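You operate a simulated robot arm through the tools that you are given. There is no shell and no other tool.

You run a simulated robot arm. Do the job below in one go: nothing can be reset, and whatever is moved stays where it is left.

JOB
Clamp the wheel carrier in the vice, then fit the wheel that the card names.
Fine: grey wheel on the mat; keeper back over the hub; vice slackened at the end.
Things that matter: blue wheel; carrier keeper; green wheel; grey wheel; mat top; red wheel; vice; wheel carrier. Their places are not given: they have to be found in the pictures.

It is judged by the outcome, as a careful person would: the job done as asked, and still so three seconds after it is handed in. It fails if anything else is knocked over, pushed out of place, dropped, spilled or broken.

ROBOT AND FRAMES
A 7-joint arm with a two-finger parallel gripper, fixed in place. Base frame: the origin is on the floor under the middle of its stand, x ahead of it, y to its left, z up; the work surface is at about z = 880. Units: mm, degrees, N and s.
It reaches about 1479 mm from its shoulder. Its first joint turns from -166.0 to 166.0 degrees. Payload 4.4 kg.
The TCP is the grasp point between the finger pads, 23 mm short of the fingertips. In the tool frame z runs along the fingers and y along their closing line. The gripper opens to 94 mm. The fingers are 38 mm wide and 10 mm thick; the gripper's body (54 by 96 mm) begins 39 mm behind the TCP.
Orientation is that of the tool frame in the base frame, as a unit quaternion [x, y, z, w]. With the fingers straight down and closing along the base's y, the tool's x points along the base's -x, its y along +y and its z along -z.

CONTROLS
- The arm moves only by the tool nudge_tool. Its argument "motion" is a list of rows, each an object (a shift or turn left out is 0, a gripper value left out holds the last) with "dp": the shift along the tool's x, y, z in mm, a list of three; "delta_rot": the turn, a rotation vector about the tool's x, y, z in degrees, a list of three; "hand": the opening, from 0 (shut) to 1 (fully open). In form: [{"dp": [dx, dy, dz], "delta_rot": [rx, ry, rz], "hand": hand}, ...]. A call has 1 to 20 rows; each row is the pose to reach, as a shift and turn from the pose commanded when the call began, along the tool's axes at that moment. Each row takes 0.2 s and may step no farther than 50 mm and 8.6 degrees from the row before; otherwise, or with a gripper value out of range, the whole call is refused. A pose out of reach is approached as far as the arm can. The call stops where the force on the tool passes 90 N (or 10 N more than at its start, if that is more) or the arm is blocked; 0.2 s more then pass. The fingers move at their own pace (about 72 mm/s each) and stop on an object; they squeeze with about 38 N. The grip force told is the motor's: it shows also when the fingers shut on nothing. Time passes only in rows, and 0.2 s behind the last, so rows that repeat a pose let the fingers close. The reply holds the time, the measured pose of the TCP, the force on the tool along the base axes, the opening and the grip force, in the units named above and with some noise, with the torque about the TCP (base axes, N m) and any sound that the robot's microphone picked up.
- Cameras (640 x 400 px; columns grow to the right, rows downward): "scene" is fixed at [219.3, 650.3, 1490.2]; the picture's right is [-0.36, -0.93, 0.00], its down [-0.62, 0.24, -0.75] and it looks along [0.70, -0.27, -0.66] (base axes); focal length 272 px, centre (320, 200). "wrist" rides on the gripper at [86, 16, -75] in the tool frame; the picture's right is [-0.18, 0.98, 0.00], its down [-0.58, -0.11, -0.81] and it looks along [-0.79, -0.15, 0.59] (tool axes); focal length 243 px, centre (320, 200).
- grab_frame(camera): a new picture of that camera. The clock stands still meanwhile.
- measure_at(camera, pixels): for up to 12 pixels [column, row] of the newest picture of that camera ("zoom" is the newest enlarged one), the place [x, y, z] in the base frame of the surface seen there, good to about 2 mm. The clock stands still meanwhile.
- close_up(camera, box): a new picture of the part [left, top, right, bottom] of that camera's present view, enlarged. The clock stands still meanwhile.
- hand_in(): hands the job in; it is judged then, once.

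Leave the gripper open and the arm clear of the work at the hand-in unless told otherwise.

The tools are called by a JSON object that holds its "method" and its "body". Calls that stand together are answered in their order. nudge_tool: Moves the arm, as the interface text tells. Its arguments: {"type":"object","properties":{"motion":{"type":"array"}},"required":["motion"]} The other tools are called the same way: grab_frame (camera) takes a picture; measure_at (camera, pixels) gives the place of the surface under pixels of a picture; close_up (camera, box) takes an enlarged picture of a part of a camera's view; hand_in () hands the job in.

At the start:

```text
time_s: 0.0
tcp_pos: [827.0, 238.0, 1259.4]
orientation: [0.0, 1.0, 0.0, 0.0]
ft_force: [-0.7, 0.0, 0.9]
torque: [-0.01, 0.01, -0.04]
grip_width: 94.0
finger_force: 0.0
```

scene: 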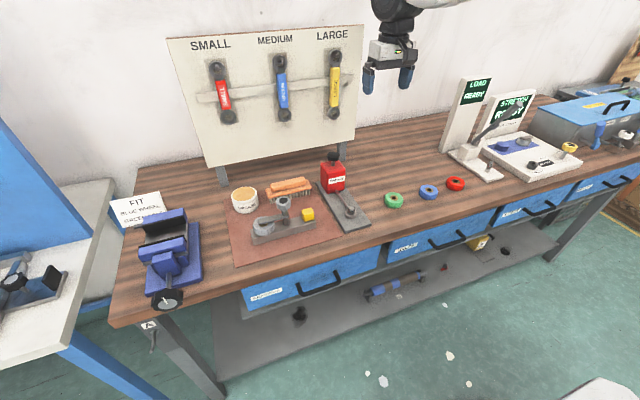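
wrist: 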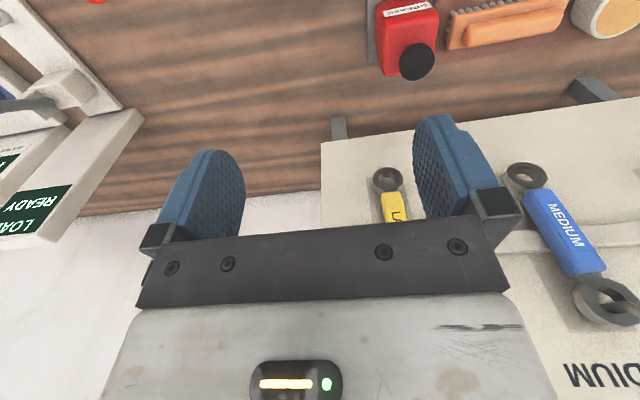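

I see the bench with a vice at left (about 165,250), a mat with things on it (about 280,215), coloured wheels (about 393–455, 185–200), and a card at (137,210). I'll take close-ups of the card, the mat and the vice.

{"method": "close_up", "body": {"camera": "scene", "box": [100, 180, 220, 255]}}

{"method": "close_up", "body": {"camera": "scene", "box": [220, 150, 380, 270]}}

{"method": "close_up", "body": {"camera": "scene", "box": [110, 190, 230, 330]}}

{"method": "close_up", "body": {"camera": "scene", "box": [360, 150, 500, 240]}}

```text
5.33 times, centred on (160, 218) of scene
```

zoom: 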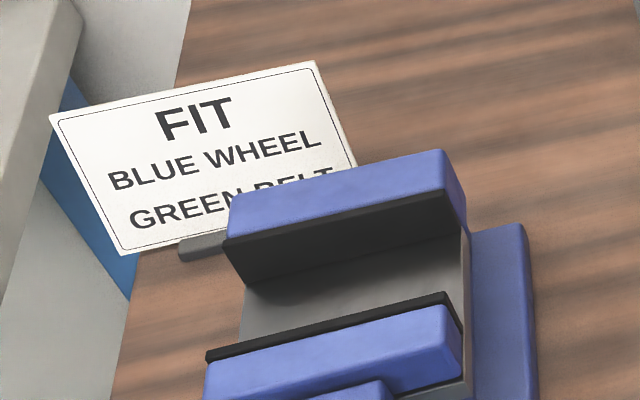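

```text
3.33 times, centred on (300, 210) of scene
```

zoom: 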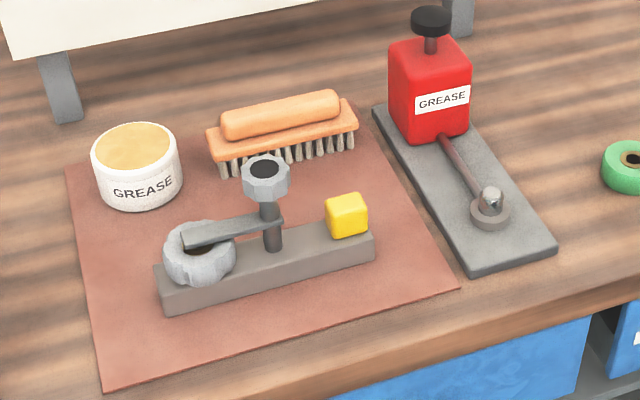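

```text
2.86 times, centred on (170, 260) of scene
```

zoom: 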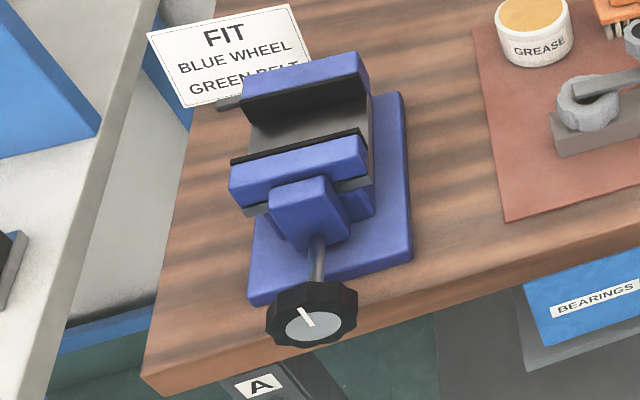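

```text
4.44 times, centred on (430, 195) of scene
```

zoom: 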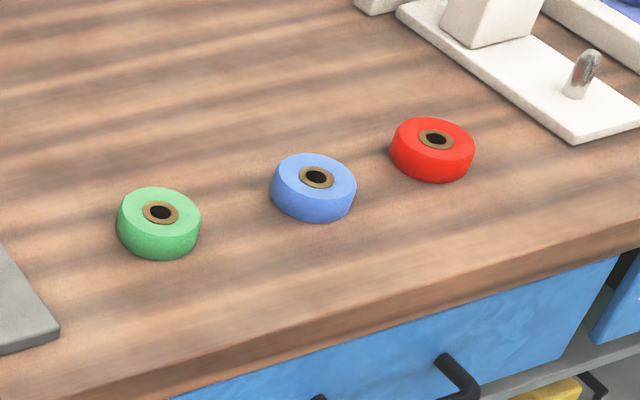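

The card reads "FIT BLUE WHEEL / GREEN BELT". The carrier is the bar on the mat: grey wheel at its left end under a keeper arm, post with a hex knob in the middle, yellow block at the right end. I'll look at it more closely.

{"method": "close_up", "body": {"camera": "scene", "box": [245, 180, 325, 250]}}

{"method": "close_up", "body": {"camera": "scene", "box": [130, 200, 210, 250]}}

{"method": "close_up", "body": {"camera": "scene", "box": [140, 250, 220, 320]}}

{"method": "close_up", "body": {"camera": "scene", "box": [430, 70, 640, 190]}}

```text
5.71 times, centred on (285, 215) of scene
```

zoom: 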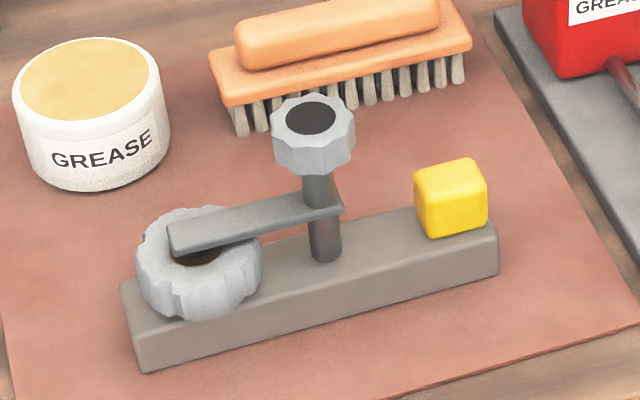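

```text
8.00 times, centred on (170, 225) of scene
```

zoom: 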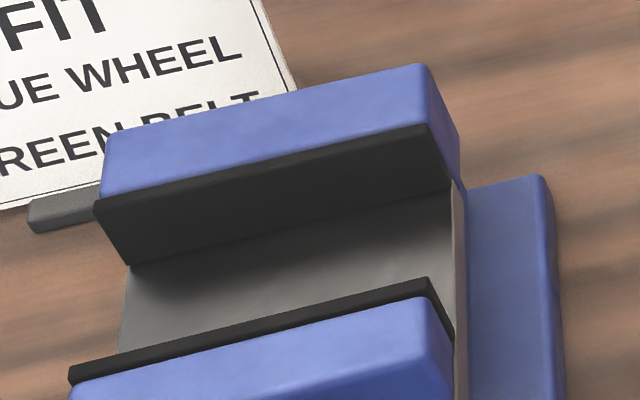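

```text
5.71 times, centred on (180, 285) of scene
```

zoom: 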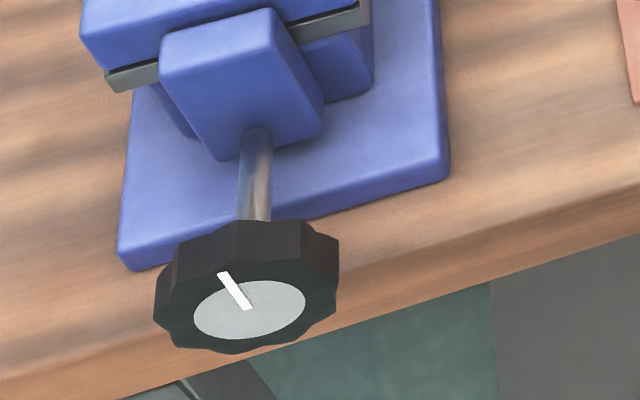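

```text
3.05 times, centred on (535, 130) of scene
```

zoom: 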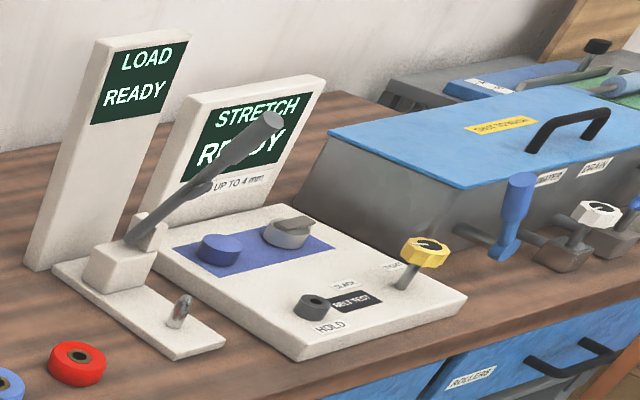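

Next I'll measure points on the mat area (mat, carrier, wheel, keeper, knob, block).

{"method": "close_up", "body": {"camera": "scene", "box": [245, 180, 325, 250]}}

{"method": "measure_at", "body": {"camera": "zoom", "pixels": [[125, 285], [145, 345], [495, 245], [498, 268], [180, 235], [330, 207], [310, 118], [450, 175], [230, 265], [420, 225], [325, 245], [380, 380]]}}

{"method": "measure_at", "body": {"camera": "scene", "pixels": [[237, 266], [328, 236], [227, 200], [300, 180], [345, 218], [393, 197], [428, 189], [455, 181], [245, 193], [333, 180], [350, 209], [310, 250]]}}

```text
5.71 times, centred on (285, 215) of scene
```

zoom: 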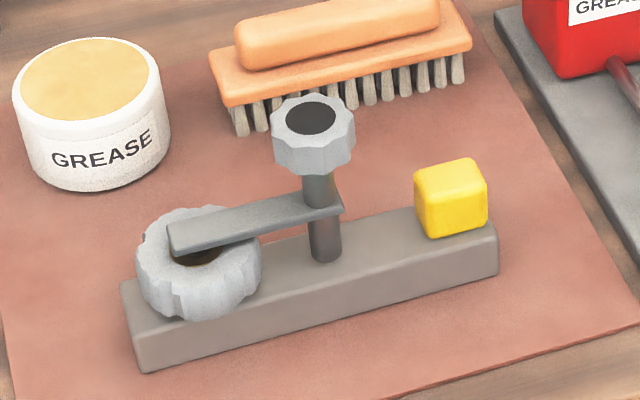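

```text
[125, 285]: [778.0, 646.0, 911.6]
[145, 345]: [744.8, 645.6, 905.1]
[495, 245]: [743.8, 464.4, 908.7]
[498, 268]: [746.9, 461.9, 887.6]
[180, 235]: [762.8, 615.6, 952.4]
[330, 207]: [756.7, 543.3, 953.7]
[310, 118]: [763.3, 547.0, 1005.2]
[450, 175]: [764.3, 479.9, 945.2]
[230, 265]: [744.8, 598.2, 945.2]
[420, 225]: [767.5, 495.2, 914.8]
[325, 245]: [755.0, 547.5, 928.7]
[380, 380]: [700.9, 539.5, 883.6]
```

```text
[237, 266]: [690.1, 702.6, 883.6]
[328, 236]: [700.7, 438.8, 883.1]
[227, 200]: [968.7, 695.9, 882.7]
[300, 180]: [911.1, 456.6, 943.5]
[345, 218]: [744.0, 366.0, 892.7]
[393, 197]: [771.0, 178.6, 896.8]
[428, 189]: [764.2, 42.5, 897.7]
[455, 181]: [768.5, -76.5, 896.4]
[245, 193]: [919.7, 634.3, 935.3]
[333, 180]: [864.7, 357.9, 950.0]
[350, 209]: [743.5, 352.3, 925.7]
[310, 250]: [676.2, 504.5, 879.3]
```

Now the vice: jaws, opening, handwheel.

{"method": "close_up", "body": {"camera": "scene", "box": [110, 190, 230, 330]}}

{"method": "measure_at", "body": {"camera": "zoom", "pixels": [[245, 85], [360, 58], [244, 100], [360, 75], [250, 122], [362, 98], [300, 125], [233, 162], [362, 132], [235, 180], [364, 155], [300, 170]]}}

{"method": "measure_at", "body": {"camera": "zoom", "pixels": [[305, 198], [328, 182], [318, 260], [310, 328], [275, 345], [310, 285], [350, 310], [303, 318], [395, 100], [400, 240], [255, 295], [372, 120]]}}

```text
2.86 times, centred on (170, 260) of scene
```

zoom: 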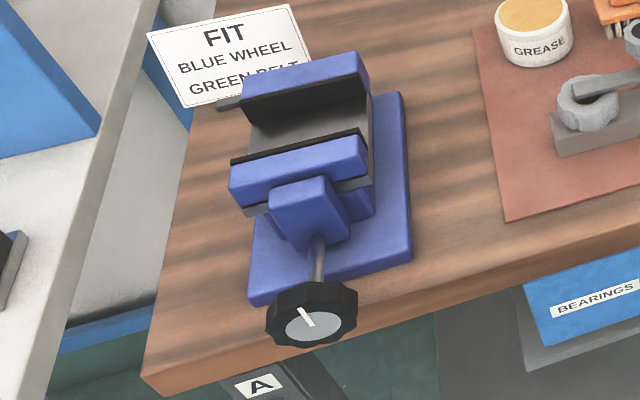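

```text
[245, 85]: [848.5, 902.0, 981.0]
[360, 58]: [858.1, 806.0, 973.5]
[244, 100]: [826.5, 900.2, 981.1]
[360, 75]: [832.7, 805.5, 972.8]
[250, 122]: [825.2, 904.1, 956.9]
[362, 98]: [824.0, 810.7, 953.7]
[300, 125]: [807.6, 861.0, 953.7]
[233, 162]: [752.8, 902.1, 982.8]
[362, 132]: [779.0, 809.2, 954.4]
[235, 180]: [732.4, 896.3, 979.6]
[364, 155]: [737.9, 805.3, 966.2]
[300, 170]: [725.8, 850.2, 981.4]
```

```text
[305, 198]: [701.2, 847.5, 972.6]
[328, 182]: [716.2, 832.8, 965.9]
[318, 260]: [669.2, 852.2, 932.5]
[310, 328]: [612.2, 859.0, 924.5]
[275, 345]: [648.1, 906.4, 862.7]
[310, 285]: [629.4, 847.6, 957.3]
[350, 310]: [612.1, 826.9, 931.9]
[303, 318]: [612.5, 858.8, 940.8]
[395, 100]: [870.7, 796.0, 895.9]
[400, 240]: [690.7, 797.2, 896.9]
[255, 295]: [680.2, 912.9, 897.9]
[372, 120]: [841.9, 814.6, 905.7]
```

The vice jaws face along x (inner faces about x=755 and 826, y 805–903, bed z≈954, jaw tops z≈981). I'll now measure the three loose wheels and finer carrier details.

{"method": "close_up", "body": {"camera": "scene", "box": [370, 160, 480, 220]}}

{"method": "measure_at", "body": {"camera": "zoom", "pixels": [[105, 212], [160, 212], [133, 195], [133, 255], [320, 165], [372, 165], [345, 148], [346, 190], [345, 205], [490, 118], [492, 95], [200, 360]]}}

```text
5.82 times, centred on (425, 190) of scene
```

zoom: 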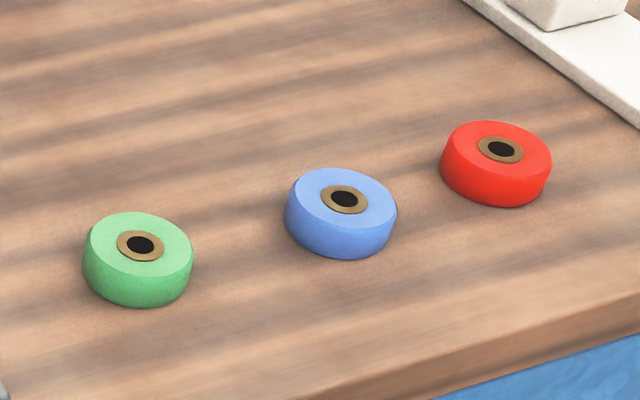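

```text
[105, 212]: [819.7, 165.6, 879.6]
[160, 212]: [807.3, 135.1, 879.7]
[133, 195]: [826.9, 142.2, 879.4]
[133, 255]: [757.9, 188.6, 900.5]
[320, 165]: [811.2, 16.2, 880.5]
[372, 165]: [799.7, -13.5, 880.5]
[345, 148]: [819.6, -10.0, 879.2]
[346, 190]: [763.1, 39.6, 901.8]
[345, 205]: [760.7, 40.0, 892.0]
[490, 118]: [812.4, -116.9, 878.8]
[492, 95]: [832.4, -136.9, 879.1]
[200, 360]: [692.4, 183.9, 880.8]
```

{"method": "measure_at", "body": {"camera": "zoom", "pixels": [[300, 190], [384, 215], [335, 176], [350, 225], [344, 199], [290, 215], [340, 245], [394, 230], [98, 230], [180, 255], [140, 246], [500, 150]]}}

```text
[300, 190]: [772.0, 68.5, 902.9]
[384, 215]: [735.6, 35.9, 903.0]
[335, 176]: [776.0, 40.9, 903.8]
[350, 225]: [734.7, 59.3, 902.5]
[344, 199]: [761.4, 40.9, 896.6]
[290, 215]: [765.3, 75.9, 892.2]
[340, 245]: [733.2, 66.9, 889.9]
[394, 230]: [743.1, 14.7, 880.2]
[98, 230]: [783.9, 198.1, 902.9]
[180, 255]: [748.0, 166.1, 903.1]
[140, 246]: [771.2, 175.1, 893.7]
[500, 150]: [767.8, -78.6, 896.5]
```

Blue wheel is near (755, 50), top z≈903. I'll move the hand to above the mat near the carrier, turning it so the fingers close along base x (camera on the −y side), to look with the wrist camera.

{"method": "nudge_tool", "body": {"motion": [{"dp": [5, 20, 5], "delta_rot": [0, 0, -7.5], "hand": 1}, {"dp": [10, 40, 10], "delta_rot": [0, 0, -15]}, {"dp": [15, 60, 15], "delta_rot": [0, 0, -22.5]}, {"dp": [20, 80, 20], "delta_rot": [0, 0, -30]}, {"dp": [25, 100, 25], "delta_rot": [0, 0, -37.5]}, {"dp": [30, 120, 30], "delta_rot": [0, 0, -45]}, {"dp": [35, 140, 35], "delta_rot": [0, 0, -52.5]}, {"dp": [40, 160, 40], "delta_rot": [0, 0, -60]}, {"dp": [45, 180, 45], "delta_rot": [0, 0, -67.5]}, {"dp": [50, 200, 50], "delta_rot": [0, 0, -75]}, {"dp": [55, 220, 60], "delta_rot": [0, 0, -82.5]}, {"dp": [63, 242, 80], "delta_rot": [0, 0, -90]}, {"dp": [63, 242, 110], "delta_rot": [0, 0, -90]}, {"dp": [63, 242, 140], "delta_rot": [0, 0, -90]}, {"dp": [63, 242, 140], "delta_rot": [0, 0, -90]}]}}

{"method": "grab_frame", "body": {"camera": "wrist"}}

{"method": "grab_frame", "body": {"camera": "scene"}}

```text
time_s: 3.2
tcp_pos: [762.7, 480.8, 1118.8]
orientation: [0.707, -0.707, -0.001, 0.0]
ft_force: [0.1, 0.1, -0.5]
torque: [0.0, -0.03, 0.02]
grip_width: 94.1
finger_force: 0.0
```

```text
taken
```

wrist: 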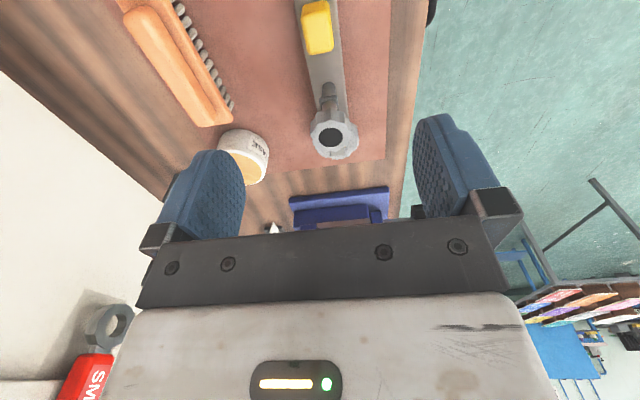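

```text
taken
```

scene: 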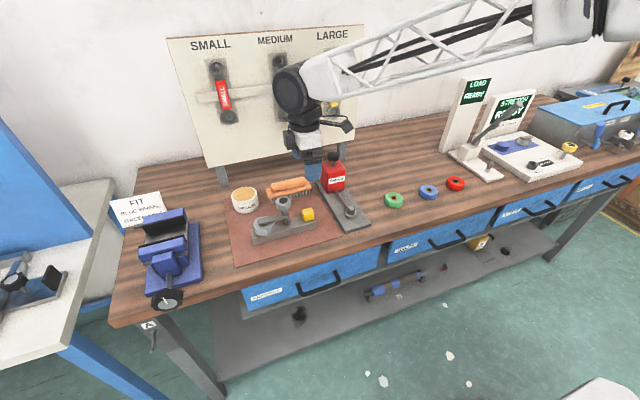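

I'll zoom the wrist view on the carrier (columns 280–370, rows 0–165) and measure the bar and block.

{"method": "close_up", "body": {"camera": "wrist", "box": [250, 0, 410, 100]}}

{"method": "measure_at", "body": {"camera": "wrist", "pixels": [[305, 30], [328, 26], [304, 15], [330, 12], [318, 6], [310, 50], [330, 48], [300, 5], [340, 60], [330, 135], [318, 28], [345, 130]]}}

```text
4.00 times, centred on (330, 50) of wrist
```

zoom: 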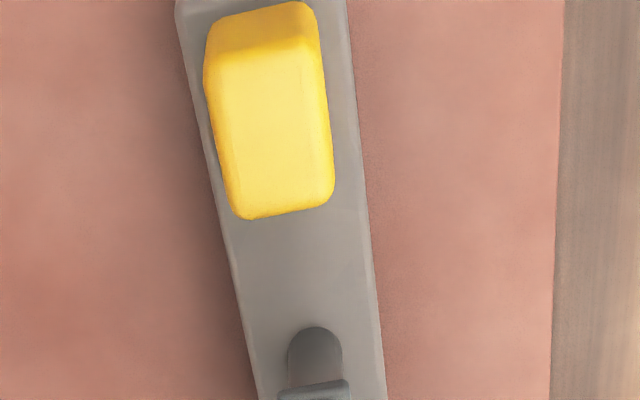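

```text
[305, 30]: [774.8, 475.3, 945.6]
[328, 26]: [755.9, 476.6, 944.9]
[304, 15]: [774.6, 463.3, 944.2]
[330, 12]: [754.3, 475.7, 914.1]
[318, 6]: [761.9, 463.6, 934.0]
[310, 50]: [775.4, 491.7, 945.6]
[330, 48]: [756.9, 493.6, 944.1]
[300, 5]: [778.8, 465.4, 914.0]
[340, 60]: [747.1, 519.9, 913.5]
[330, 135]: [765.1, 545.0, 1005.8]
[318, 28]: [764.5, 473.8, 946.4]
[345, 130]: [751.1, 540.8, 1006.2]
```

I want a better oblique view of the carrier, so I'll back the hand off towards −y (tool +x) and look again.

{"method": "nudge_tool", "body": {"motion": [{"dp": [40, 0, 0]}, {"dp": [80, 0, 0]}, {"dp": [120, 0, 0]}, {"dp": [150, 0, 0]}, {"dp": [150, 0, 0]}]}}

{"method": "grab_frame", "body": {"camera": "wrist"}}

{"method": "close_up", "body": {"camera": "wrist", "box": [260, 40, 420, 140]}}

```text
time_s: 4.4
tcp_pos: [763.4, 330.6, 1119.2]
orientation: [0.707, -0.707, 0.0, -0.001]
ft_force: [0.0, -0.6, 0.5]
torque: [0.01, -0.02, 0.0]
grip_width: 94.1
finger_force: 0.1
```

```text
taken
```

wrist: 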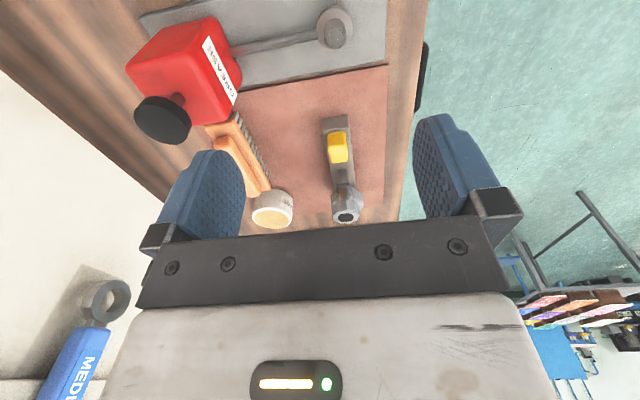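

```text
4.00 times, centred on (340, 90) of wrist
```

zoom: 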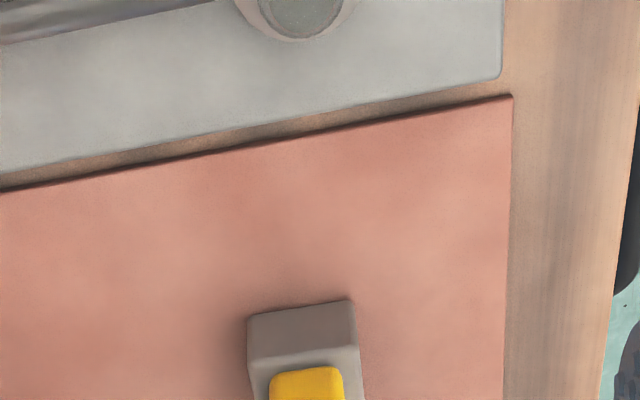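

{"method": "close_up", "body": {"camera": "wrist", "box": [290, 110, 402, 180]}}

{"method": "close_up", "body": {"camera": "wrist", "box": [290, 150, 402, 230]}}

```text
5.71 times, centred on (346, 145) of wrist
```

zoom: 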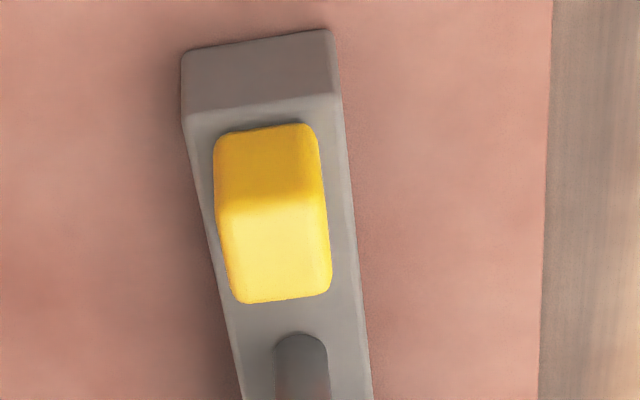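

```text
5.00 times, centred on (346, 190) of wrist
```

zoom: 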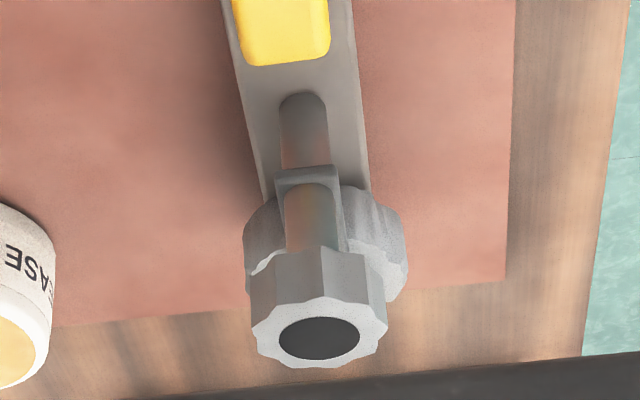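

{"method": "measure_at", "body": {"camera": "zoom", "pixels": [[320, 338], [258, 332], [380, 325], [318, 362], [310, 312], [290, 60], [240, 60], [325, 50], [305, 100], [345, 190], [290, 175], [400, 260]]}}

{"method": "measure_at", "body": {"camera": "wrist", "pixels": [[337, 133], [329, 137], [345, 133], [331, 147], [347, 146], [332, 161], [347, 160], [323, 130], [349, 127], [322, 120], [349, 117], [358, 178]]}}

```text
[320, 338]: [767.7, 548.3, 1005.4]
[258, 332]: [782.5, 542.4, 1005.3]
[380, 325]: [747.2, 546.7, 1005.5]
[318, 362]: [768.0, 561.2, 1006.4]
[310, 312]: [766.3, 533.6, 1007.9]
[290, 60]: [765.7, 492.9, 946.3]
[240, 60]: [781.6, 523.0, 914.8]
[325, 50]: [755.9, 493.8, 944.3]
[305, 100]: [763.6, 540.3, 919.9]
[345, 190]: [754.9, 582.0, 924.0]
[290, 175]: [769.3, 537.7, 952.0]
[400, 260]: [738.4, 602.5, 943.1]
```

```text
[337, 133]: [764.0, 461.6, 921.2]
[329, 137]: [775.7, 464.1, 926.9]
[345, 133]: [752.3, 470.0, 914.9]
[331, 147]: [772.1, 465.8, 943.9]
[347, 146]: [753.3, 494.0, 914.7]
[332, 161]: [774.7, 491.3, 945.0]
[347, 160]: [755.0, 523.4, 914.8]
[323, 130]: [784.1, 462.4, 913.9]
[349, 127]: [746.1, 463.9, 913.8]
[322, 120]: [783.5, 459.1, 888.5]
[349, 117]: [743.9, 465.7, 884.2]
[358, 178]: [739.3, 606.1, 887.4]
```

The yellow block is at about (765, 479), z 914–945, and the bar runs y 460–648, x 745–783. I'll go over the block and come down so the fingertips stop just above the bar's top (TCP z≈941), stopping first at z≈965 to check.

{"method": "nudge_tool", "body": {"motion": [{"dp": [-40, 0, 0]}, {"dp": [-80, 0, 0]}, {"dp": [-120, -1, 0]}, {"dp": [-148.4, -1.6, 0]}, {"dp": [-148.4, -1.6, 35]}, {"dp": [-148.4, -1.6, 70]}, {"dp": [-148.4, -1.6, 105]}, {"dp": [-148.4, -1.6, 135]}, {"dp": [-148.4, -1.6, 155]}, {"dp": [-148.4, -1.6, 155]}]}}

{"method": "grab_frame", "body": {"camera": "wrist"}}

{"method": "close_up", "body": {"camera": "scene", "box": [230, 150, 370, 250]}}

```text
time_s: 6.6
tcp_pos: [765.4, 481.3, 960.9]
orientation: [-0.707, 0.707, 0.0, 0.0]
ft_force: [-0.4, 0.0, 0.2]
torque: [-0.02, 0.0, 0.02]
grip_width: 94.0
finger_force: 0.1
```

```text
taken
```

wrist: 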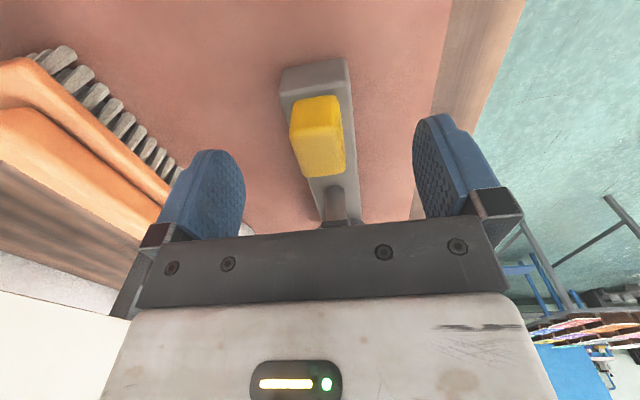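

```text
4.00 times, centred on (300, 200) of scene
```

zoom: 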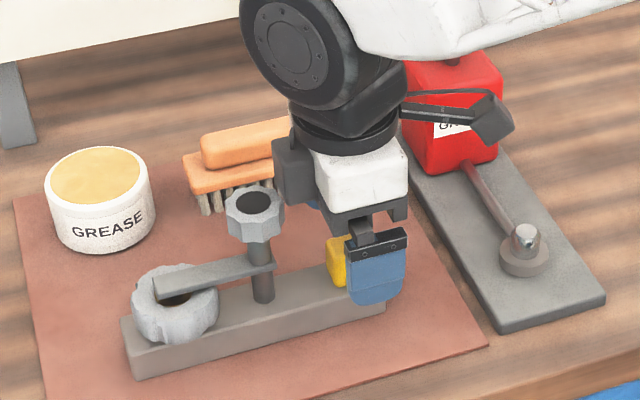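

The fingers straddle the block well. Lowering 20 mm to z≈941 and closing on the block.

{"method": "nudge_tool", "body": {"motion": [{"dp": [0, 0, 10]}, {"dp": [0, 0, 19.5]}, {"dp": [0, 0, 19.5], "hand": 0.4}, {"dp": [0, 0, 19.5], "hand": 0.1}, {"dp": [0, 0, 19.5], "hand": 0}, {"dp": [0, 0, 19.5], "hand": 0}, {"dp": [0, 0, 19.5], "hand": 0}]}}

{"method": "close_up", "body": {"camera": "scene", "box": [230, 150, 370, 250]}}

```text
time_s: 7.2
tcp_pos: [767.6, 482.1, 959.5]
orientation: [-0.707, 0.707, -0.002, 0.009]
ft_force: [-2.8, -0.9, 10.1]
torque: [0.56, -0.07, 0.16]
grip_width: 65.7
finger_force: 0.1
stopped in row 3: the force on the tool passed its limit at 103 N (the readings are from after the stop); the commanded pose is now the measured one
```

```text
4.00 times, centred on (300, 200) of scene
```

zoom: 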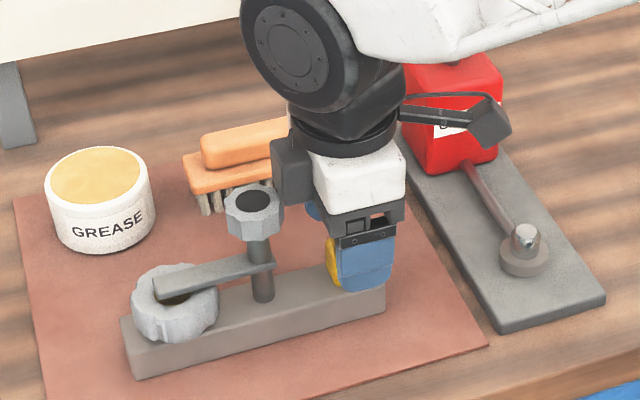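

The hand stopped at z≈959: the torque (0.56 N·m for ~10 N) says contact about 55 mm toward +y of the TCP, which is the knob on the post — some dark box on the hand's +y side touched it. I'll raise straight up and reopen, then look at the hand's shape and whether the carrier moved.

{"method": "nudge_tool", "body": {"motion": [{"dp": [0, 0, -20], "hand": 1}, {"dp": [0, 0, -50], "hand": 1}, {"dp": [0, 0, -80], "hand": 1}, {"dp": [0, 0, -100], "hand": 1}, {"dp": [0, 0, -100], "hand": 1}]}}

{"method": "close_up", "body": {"camera": "scene", "box": [240, 60, 370, 250]}}

{"method": "close_up", "body": {"camera": "scene", "box": [245, 180, 325, 250]}}

{"method": "measure_at", "body": {"camera": "zoom", "pixels": [[125, 285], [145, 345], [495, 245], [180, 235], [330, 207], [310, 118], [450, 175], [230, 265]]}}

```text
time_s: 8.4
tcp_pos: [767.1, 480.6, 1058.6]
orientation: [0.708, -0.706, 0.002, -0.007]
ft_force: [0.7, -0.9, -0.1]
torque: [0.02, 0.01, 0.02]
grip_width: 93.8
finger_force: 0.0
```

```text
2.11 times, centred on (305, 155) of scene
```

zoom: 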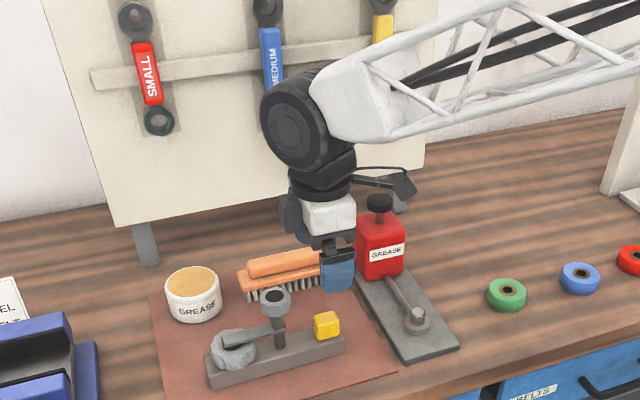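

```text
5.71 times, centred on (285, 215) of scene
```

zoom: 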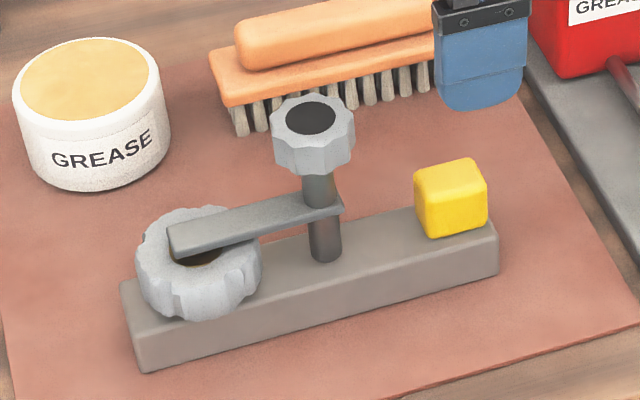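

```text
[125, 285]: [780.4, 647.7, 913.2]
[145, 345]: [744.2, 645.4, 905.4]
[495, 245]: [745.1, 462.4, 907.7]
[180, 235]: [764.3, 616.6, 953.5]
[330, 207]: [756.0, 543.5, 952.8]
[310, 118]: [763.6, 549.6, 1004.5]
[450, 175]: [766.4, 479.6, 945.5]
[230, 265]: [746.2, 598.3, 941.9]
```

The carrier hasn't moved. Let me look at the hand itself in detail.

{"method": "close_up", "body": {"camera": "scene", "box": [355, 130, 420, 210]}}

{"method": "close_up", "body": {"camera": "scene", "box": [360, 130, 445, 205]}}

{"method": "close_up", "body": {"camera": "scene", "box": [360, 85, 445, 205]}}

```text
5.00 times, centred on (388, 170) of scene
```

zoom: 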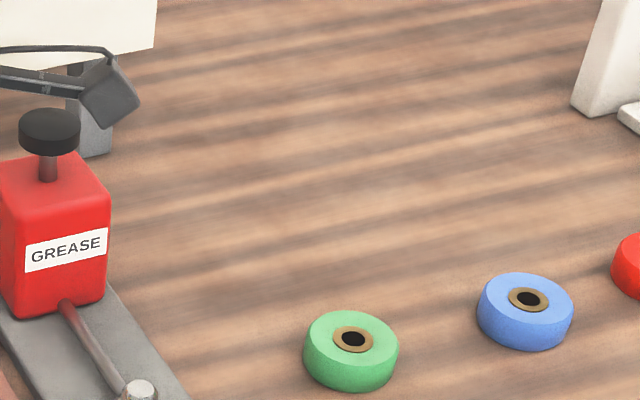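

```text
5.33 times, centred on (402, 168) of scene
```

zoom: 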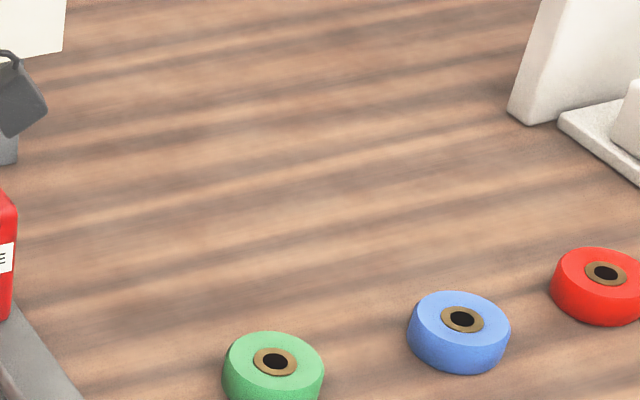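

```text
3.33 times, centred on (402, 145) of scene
```

zoom: 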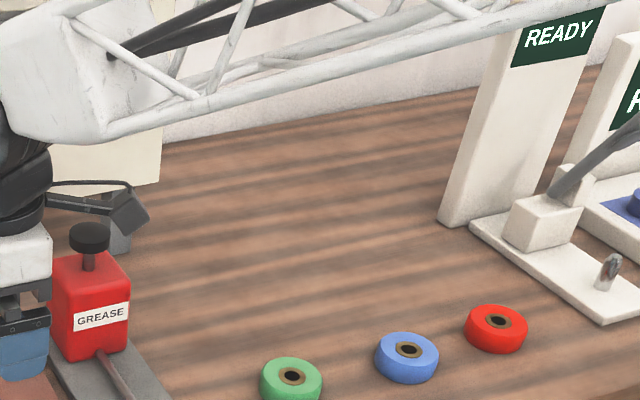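

I aimed too far right; zooming on the hand itself near (305,155).

{"method": "close_up", "body": {"camera": "scene", "box": [280, 120, 345, 200]}}

{"method": "measure_at", "body": {"camera": "zoom", "pixels": [[200, 200], [220, 225], [260, 195], [320, 210], [240, 280], [300, 300], [260, 150], [205, 170], [160, 180], [250, 240], [340, 240], [210, 245]]}}

```text
5.00 times, centred on (312, 160) of scene
```

zoom: 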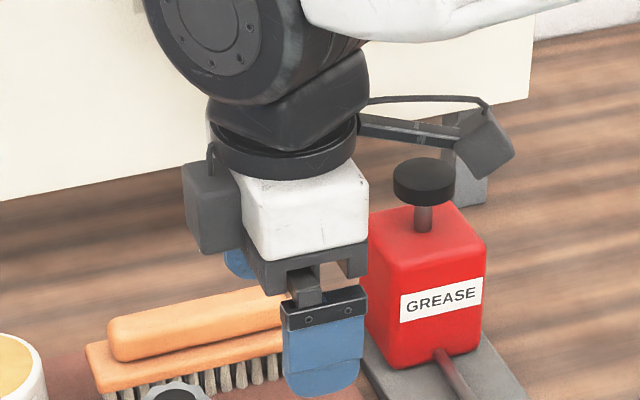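

```text
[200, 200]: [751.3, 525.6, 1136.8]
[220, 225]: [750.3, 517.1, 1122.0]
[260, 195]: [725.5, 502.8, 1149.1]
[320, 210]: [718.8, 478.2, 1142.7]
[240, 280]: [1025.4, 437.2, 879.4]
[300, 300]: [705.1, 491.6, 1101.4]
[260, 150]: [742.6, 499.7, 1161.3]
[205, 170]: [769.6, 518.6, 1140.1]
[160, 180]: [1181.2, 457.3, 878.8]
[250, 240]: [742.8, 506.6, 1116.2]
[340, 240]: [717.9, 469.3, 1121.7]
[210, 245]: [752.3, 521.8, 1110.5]
```

The dark box sticks out about 48 mm toward +y of the TCP, starting ~45 mm above it. Gripping the block about 10 mm further toward −y (TCP y≈470) will clear the knob by ~9 mm. First I'll straighten the small tilt and shift to (765, 470) while high.

{"method": "nudge_tool", "body": {"motion": [{"dp": [10.6, 2, 0], "delta_rot": [-0.73, 0.4, 0.16], "hand": 1}, {"dp": [10.6, 2, 0], "delta_rot": [-0.73, 0.4, 0.16], "hand": 1}]}}

```text
time_s: 9.0
tcp_pos: [766.2, 468.8, 1058.3]
orientation: [-0.706, 0.709, 0.001, 0.001]
ft_force: [0.2, -0.3, 0.2]
torque: [-0.03, -0.03, 0.01]
grip_width: 93.9
finger_force: 0.0
```

Now straight down to z≈941.5, slowing near the end.

{"method": "nudge_tool", "body": {"motion": [{"dp": [-1, 1, 30]}, {"dp": [-1, 1, 60]}, {"dp": [-1, 1, 85]}, {"dp": [-1, 1, 97]}, {"dp": [-1, 1, 104]}, {"dp": [-1, 1, 110]}, {"dp": [-1, 1, 114]}, {"dp": [-1, 1, 117]}, {"dp": [-1, 1, 117]}]}}

{"method": "grab_frame", "body": {"camera": "wrist"}}

{"method": "close_up", "body": {"camera": "scene", "box": [250, 150, 350, 250]}}

```text
time_s: 11.0
tcp_pos: [764.0, 470.9, 941.0]
orientation: [-0.706, 0.708, 0.0, 0.001]
ft_force: [-1.0, -0.3, -0.3]
torque: [0.01, 0.0, -0.02]
grip_width: 93.8
finger_force: 0.0
```

```text
taken
```

wrist: 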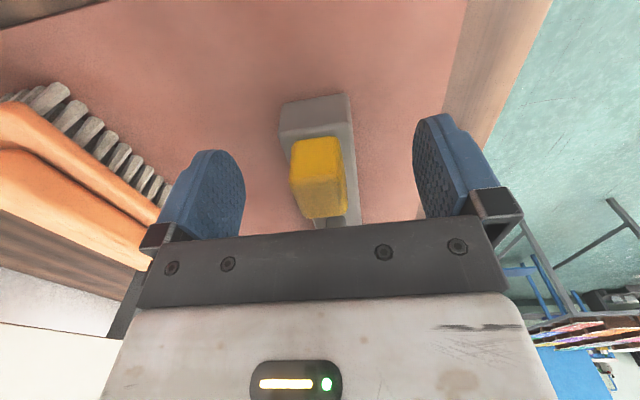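

```text
4.00 times, centred on (300, 200) of scene
```

zoom: 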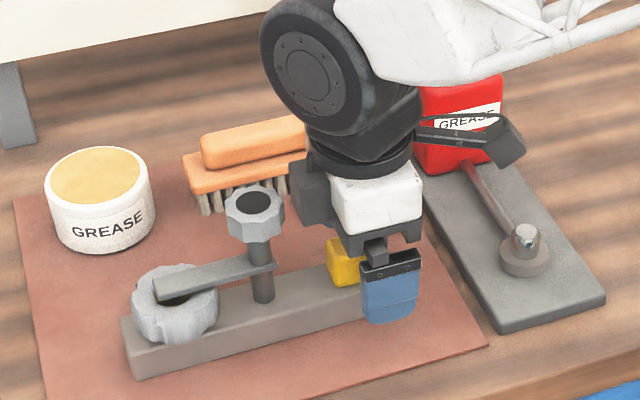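

At z=941 with no contact. Closing on the block.

{"method": "nudge_tool", "body": {"motion": [{"hand": 0.6}, {"hand": 0.35}, {"hand": 0.2}, {"hand": 0}, {"hand": 0}, {"hand": 0}]}}

{"method": "close_up", "body": {"camera": "scene", "box": [250, 150, 350, 250]}}

```text
time_s: 12.4
tcp_pos: [763.5, 470.2, 940.4]
orientation: [-0.706, 0.709, 0.0, 0.001]
ft_force: [5.1, -1.4, 0.5]
torque: [0.19, -0.16, -0.69]
grip_width: 25.9
finger_force: 38.1
```

```text
4.00 times, centred on (300, 200) of scene
```

zoom: 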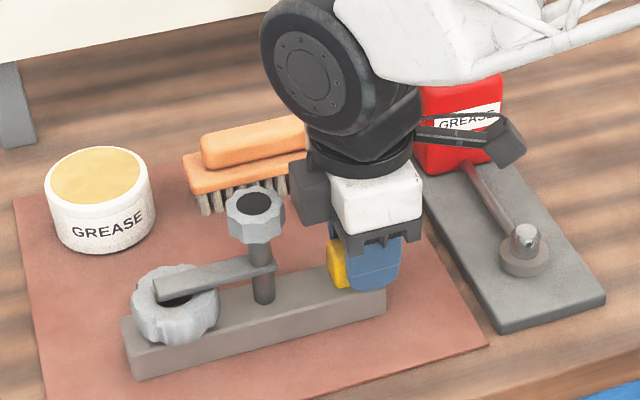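

Gripped at 26 mm wide with 38 N. Lifting 8 mm as a trial and checking for tilt.

{"method": "nudge_tool", "body": {"motion": [{"dp": [0, 0, -2]}, {"dp": [0, 0, -4]}, {"dp": [0, 0, -6]}, {"dp": [0, 0, -8]}, {"dp": [0, 0, -8]}]}}

{"method": "close_up", "body": {"camera": "scene", "box": [245, 180, 325, 250]}}

{"method": "measure_at", "body": {"camera": "zoom", "pixels": [[125, 285], [145, 345], [310, 118], [180, 235], [330, 207], [230, 265], [400, 225]]}}

```text
time_s: 13.6
tcp_pos: [763.2, 471.1, 949.2]
orientation: [-0.706, 0.709, 0.0, 0.001]
ft_force: [-0.3, 0.5, -6.0]
torque: [-0.57, 0.01, 0.03]
grip_width: 26.1
finger_force: 38.3
```

```text
5.71 times, centred on (285, 215) of scene
```

zoom: 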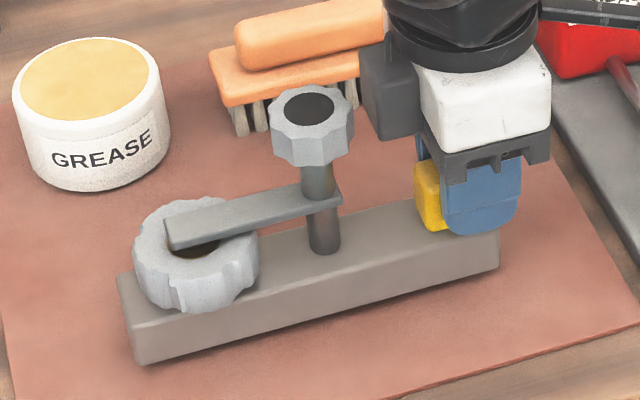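

```text
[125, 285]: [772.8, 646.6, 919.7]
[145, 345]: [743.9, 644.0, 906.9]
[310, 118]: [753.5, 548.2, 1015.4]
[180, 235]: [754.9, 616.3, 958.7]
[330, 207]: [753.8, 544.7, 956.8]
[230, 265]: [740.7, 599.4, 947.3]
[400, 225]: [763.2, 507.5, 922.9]
```

It lifted level (≈0.6 kg). Before carrying, I'll check the card's position and the vice geometry around the jaws so the bar's far end won't hit it.

{"method": "close_up", "body": {"camera": "scene", "box": [100, 180, 220, 255]}}

{"method": "measure_at", "body": {"camera": "zoom", "pixels": [[55, 120], [125, 245], [310, 70], [190, 247], [215, 240], [240, 200], [440, 160], [435, 190], [228, 245], [345, 265], [440, 300], [210, 352]]}}

{"method": "measure_at", "body": {"camera": "zoom", "pixels": [[330, 290], [250, 300], [460, 260], [420, 320], [300, 330], [455, 200], [235, 255], [460, 330], [465, 380], [500, 300], [220, 380], [440, 350]]}}

```text
5.33 times, centred on (160, 218) of scene
```

zoom: 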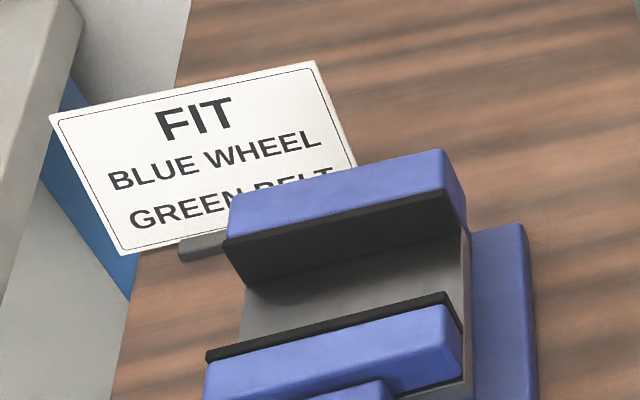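

```text
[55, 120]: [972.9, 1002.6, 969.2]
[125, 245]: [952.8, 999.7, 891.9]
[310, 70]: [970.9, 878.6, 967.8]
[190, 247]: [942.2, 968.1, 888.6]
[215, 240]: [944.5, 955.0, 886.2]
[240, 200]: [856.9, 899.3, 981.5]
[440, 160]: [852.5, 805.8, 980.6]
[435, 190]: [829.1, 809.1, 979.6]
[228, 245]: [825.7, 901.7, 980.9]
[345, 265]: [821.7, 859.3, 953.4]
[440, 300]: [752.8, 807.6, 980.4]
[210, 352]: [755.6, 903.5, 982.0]
```

```text
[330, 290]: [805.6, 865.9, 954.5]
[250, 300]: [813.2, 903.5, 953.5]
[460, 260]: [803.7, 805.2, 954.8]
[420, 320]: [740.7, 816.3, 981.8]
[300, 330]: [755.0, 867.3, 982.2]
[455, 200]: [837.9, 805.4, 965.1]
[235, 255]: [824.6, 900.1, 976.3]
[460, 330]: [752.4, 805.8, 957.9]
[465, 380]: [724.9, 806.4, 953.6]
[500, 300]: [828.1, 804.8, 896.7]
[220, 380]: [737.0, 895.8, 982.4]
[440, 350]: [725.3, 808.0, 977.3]
```

Card is well behind (x≈960). I'll lift to about z=1075 and carry to over the vice: carrier centre at x≈800, shifted 310 mm in +y so the post sits mid-jaw and the hub end hangs just past the jaws.

{"method": "nudge_tool", "body": {"motion": [{"dp": [0, 0, -20]}, {"dp": [0, 0, -45]}, {"dp": [0, 0, -75]}, {"dp": [0, 0, -105]}, {"dp": [0, 0, -126]}, {"dp": [-15, 0, -130]}, {"dp": [-40, -5, -130]}, {"dp": [-70, -10, -130]}, {"dp": [-100, -15, -130]}, {"dp": [-130, -20, -130]}, {"dp": [-160, -24, -130]}, {"dp": [-190, -28, -130]}, {"dp": [-220, -32, -130]}, {"dp": [-250, -36, -130]}, {"dp": [-275, -36, -130]}, {"dp": [-295, -36, -130]}, {"dp": [-305, -36, -130]}, {"dp": [-310, -36, -130]}, {"dp": [-310, -36, -130]}]}}

{"method": "grab_frame", "body": {"camera": "scene"}}

{"method": "close_up", "body": {"camera": "scene", "box": [100, 150, 260, 290]}}

{"method": "grab_frame", "body": {"camera": "wrist"}}

```text
time_s: 17.6
tcp_pos: [801.4, 781.5, 1078.5]
orientation: [-0.706, 0.709, 0.001, 0.0]
ft_force: [0.3, 0.5, 0.7]
torque: [0.01, -0.04, 0.01]
grip_width: 0.0
finger_force: 38.0
```

```text
taken
```

scene: 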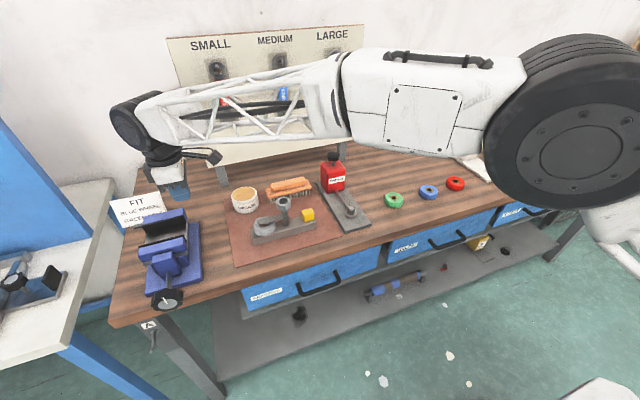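

```text
2.86 times, centred on (180, 220) of scene
```

zoom: 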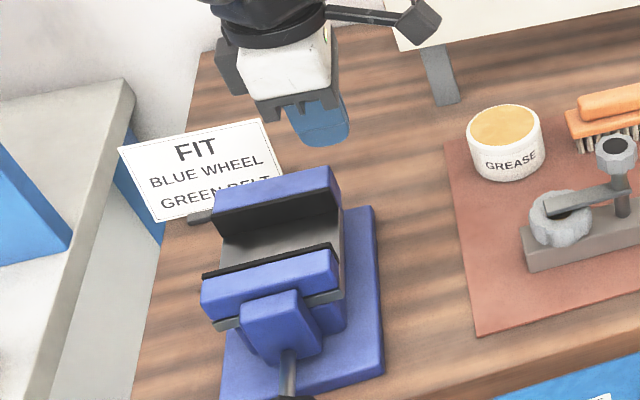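

```text
taken
```

wrist: 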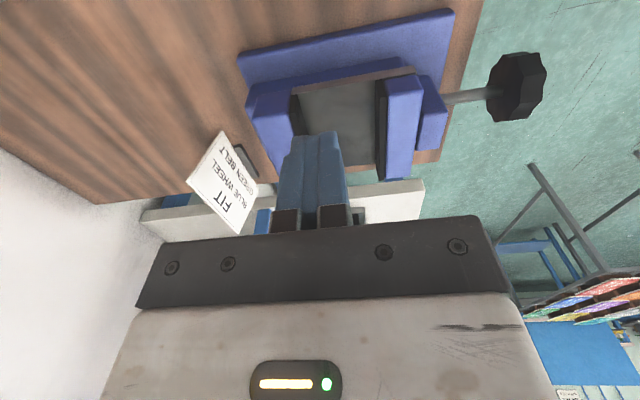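

The grip is empty (width 0): the carrier slipped out early in the lift. I'll look at how it is sitting on the mat.

{"method": "close_up", "body": {"camera": "scene", "box": [245, 180, 325, 250]}}

{"method": "measure_at", "body": {"camera": "zoom", "pixels": [[125, 285], [145, 345], [495, 245], [180, 235], [330, 207], [310, 118], [450, 175], [230, 265], [498, 268], [420, 225]]}}

```text
5.71 times, centred on (285, 215) of scene
```

zoom: 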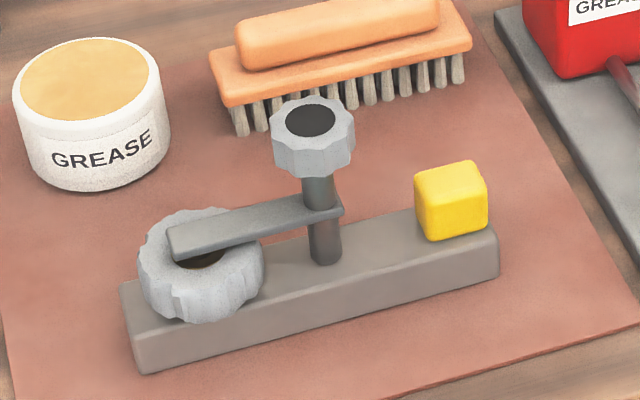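

```text
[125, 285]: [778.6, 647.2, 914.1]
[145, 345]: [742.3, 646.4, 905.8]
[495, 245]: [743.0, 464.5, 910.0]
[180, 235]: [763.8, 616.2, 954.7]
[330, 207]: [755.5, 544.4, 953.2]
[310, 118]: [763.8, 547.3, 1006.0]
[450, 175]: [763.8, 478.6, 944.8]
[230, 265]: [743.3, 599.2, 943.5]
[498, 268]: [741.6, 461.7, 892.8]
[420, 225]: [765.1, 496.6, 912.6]
```

The carrier slid gently back onto the mat, upright and at the same place (within ~2 mm). The block grip is 90 mm from its balance point; the knob on the post (764, 547.5, z≈986–1005) is nearly above the balance point, so I'll lift it by the knob instead, fingers closing along y, and slowly. Moving back above it with the hand turned to the standard orientation.

{"method": "nudge_tool", "body": {"motion": [{"dp": [0, 0, -20], "hand": 0.5}, {"dp": [15, 2, -40], "delta_rot": [0, 0, 7.5], "hand": 1}, {"dp": [35, 5, -50], "delta_rot": [0, 0, 15]}, {"dp": [55, 8, -50], "delta_rot": [0, 0, 22.5]}, {"dp": [75, 11, -50], "delta_rot": [0, 0, 30]}, {"dp": [95, 14, -50], "delta_rot": [0, 0, 37.5]}, {"dp": [115, 17, -50], "delta_rot": [0, 0, 45]}, {"dp": [135, 20, -50], "delta_rot": [0, 0, 52.5]}, {"dp": [155, 23, -50], "delta_rot": [0, 0, 60]}, {"dp": [175, 26, -50], "delta_rot": [0, 0, 67.5]}, {"dp": [195, 29, -50], "delta_rot": [0, 0, 75]}, {"dp": [215, 33, -50], "delta_rot": [0, 0, 82.5]}, {"dp": [234, 36.4, -50], "delta_rot": [0, 0, 90]}, {"dp": [234, 36.4, -50], "delta_rot": [0, 0, 90]}]}}

{"method": "grab_frame", "body": {"camera": "wrist"}}

{"method": "close_up", "body": {"camera": "scene", "box": [240, 110, 350, 250]}}

```text
time_s: 20.6
tcp_pos: [764.0, 545.9, 1126.7]
orientation: [0.003, 1.0, 0.001, 0.001]
ft_force: [0.1, 0.0, -0.9]
torque: [-0.01, -0.02, 0.01]
grip_width: 94.1
finger_force: 0.0
```

```text
taken
```

wrist: 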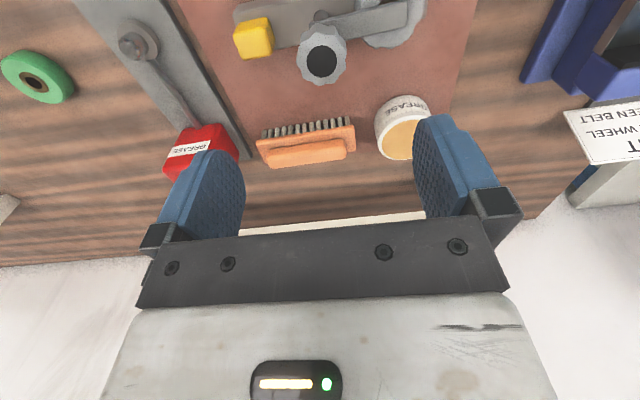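

```text
2.86 times, centred on (295, 180) of scene
```

zoom: 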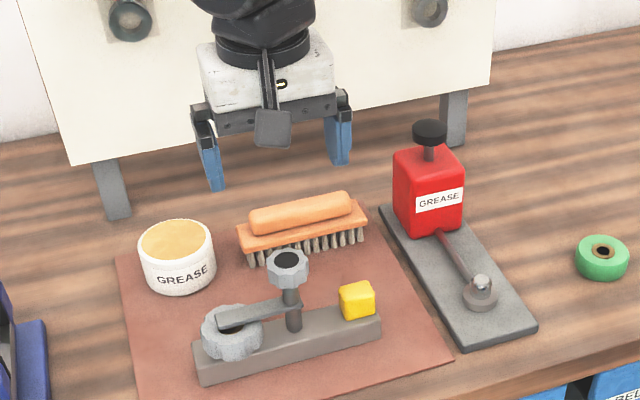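

{"method": "close_up", "body": {"camera": "wrist", "box": [230, 0, 450, 110]}}

{"method": "measure_at", "body": {"camera": "zoom", "pixels": [[265, 180], [200, 150], [330, 160], [255, 235], [265, 95], [255, 55], [480, 20], [440, 110], [380, 55], [540, 20], [60, 100], [250, 115]]}}

```text
2.91 times, centred on (340, 55) of wrist
```

zoom: 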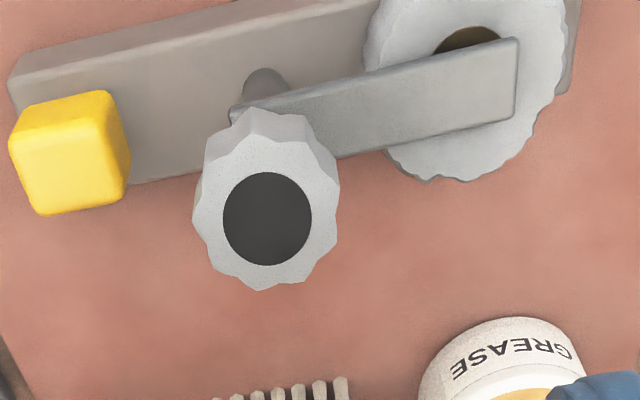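

```text
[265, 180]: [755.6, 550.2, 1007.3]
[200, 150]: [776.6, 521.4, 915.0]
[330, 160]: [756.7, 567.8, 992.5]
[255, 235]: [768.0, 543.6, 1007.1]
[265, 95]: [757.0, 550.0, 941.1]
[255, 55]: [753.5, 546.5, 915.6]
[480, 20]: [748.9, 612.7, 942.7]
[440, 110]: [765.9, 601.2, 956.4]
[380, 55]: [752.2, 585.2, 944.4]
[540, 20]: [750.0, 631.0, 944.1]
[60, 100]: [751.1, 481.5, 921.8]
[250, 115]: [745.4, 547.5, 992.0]
```

Knob centre ≈ (764, 548), top z≈1006. Coming down to z≈996 around it.

{"method": "nudge_tool", "body": {"motion": [{"dp": [0, 2, 30], "delta_rot": [0, 0, 0]}, {"dp": [0, 2, 60]}, {"dp": [0, 2, 85]}, {"dp": [0, 2, 105]}, {"dp": [0, 2, 118]}, {"dp": [0, 2, 126]}, {"dp": [0, 2, 131]}, {"dp": [0, 2, 131]}]}}

{"method": "close_up", "body": {"camera": "scene", "box": [240, 140, 350, 250]}}

{"method": "grab_frame", "body": {"camera": "wrist"}}

```text
time_s: 22.4
tcp_pos: [763.3, 549.2, 997.1]
orientation: [0.002, 1.0, 0.001, 0.0]
ft_force: [0.4, -0.1, -0.3]
torque: [0.0, 0.0, -0.02]
grip_width: 93.8
finger_force: 0.0
```

```text
3.64 times, centred on (295, 195) of scene
```

zoom: 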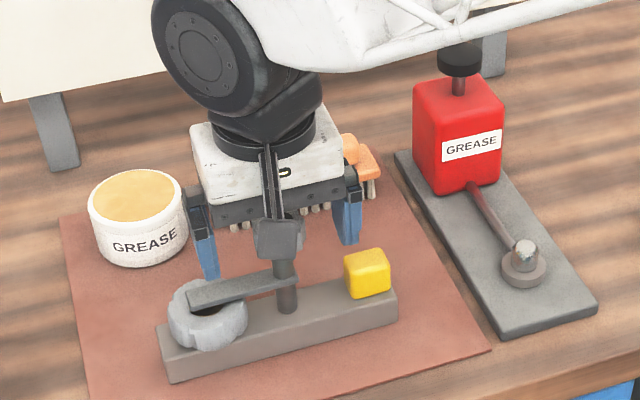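

```text
taken
```

wrist: 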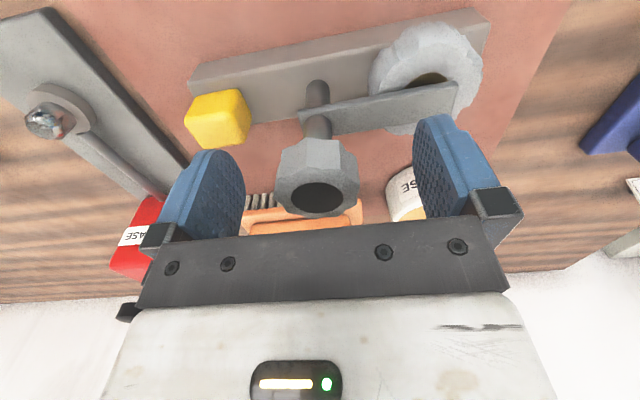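

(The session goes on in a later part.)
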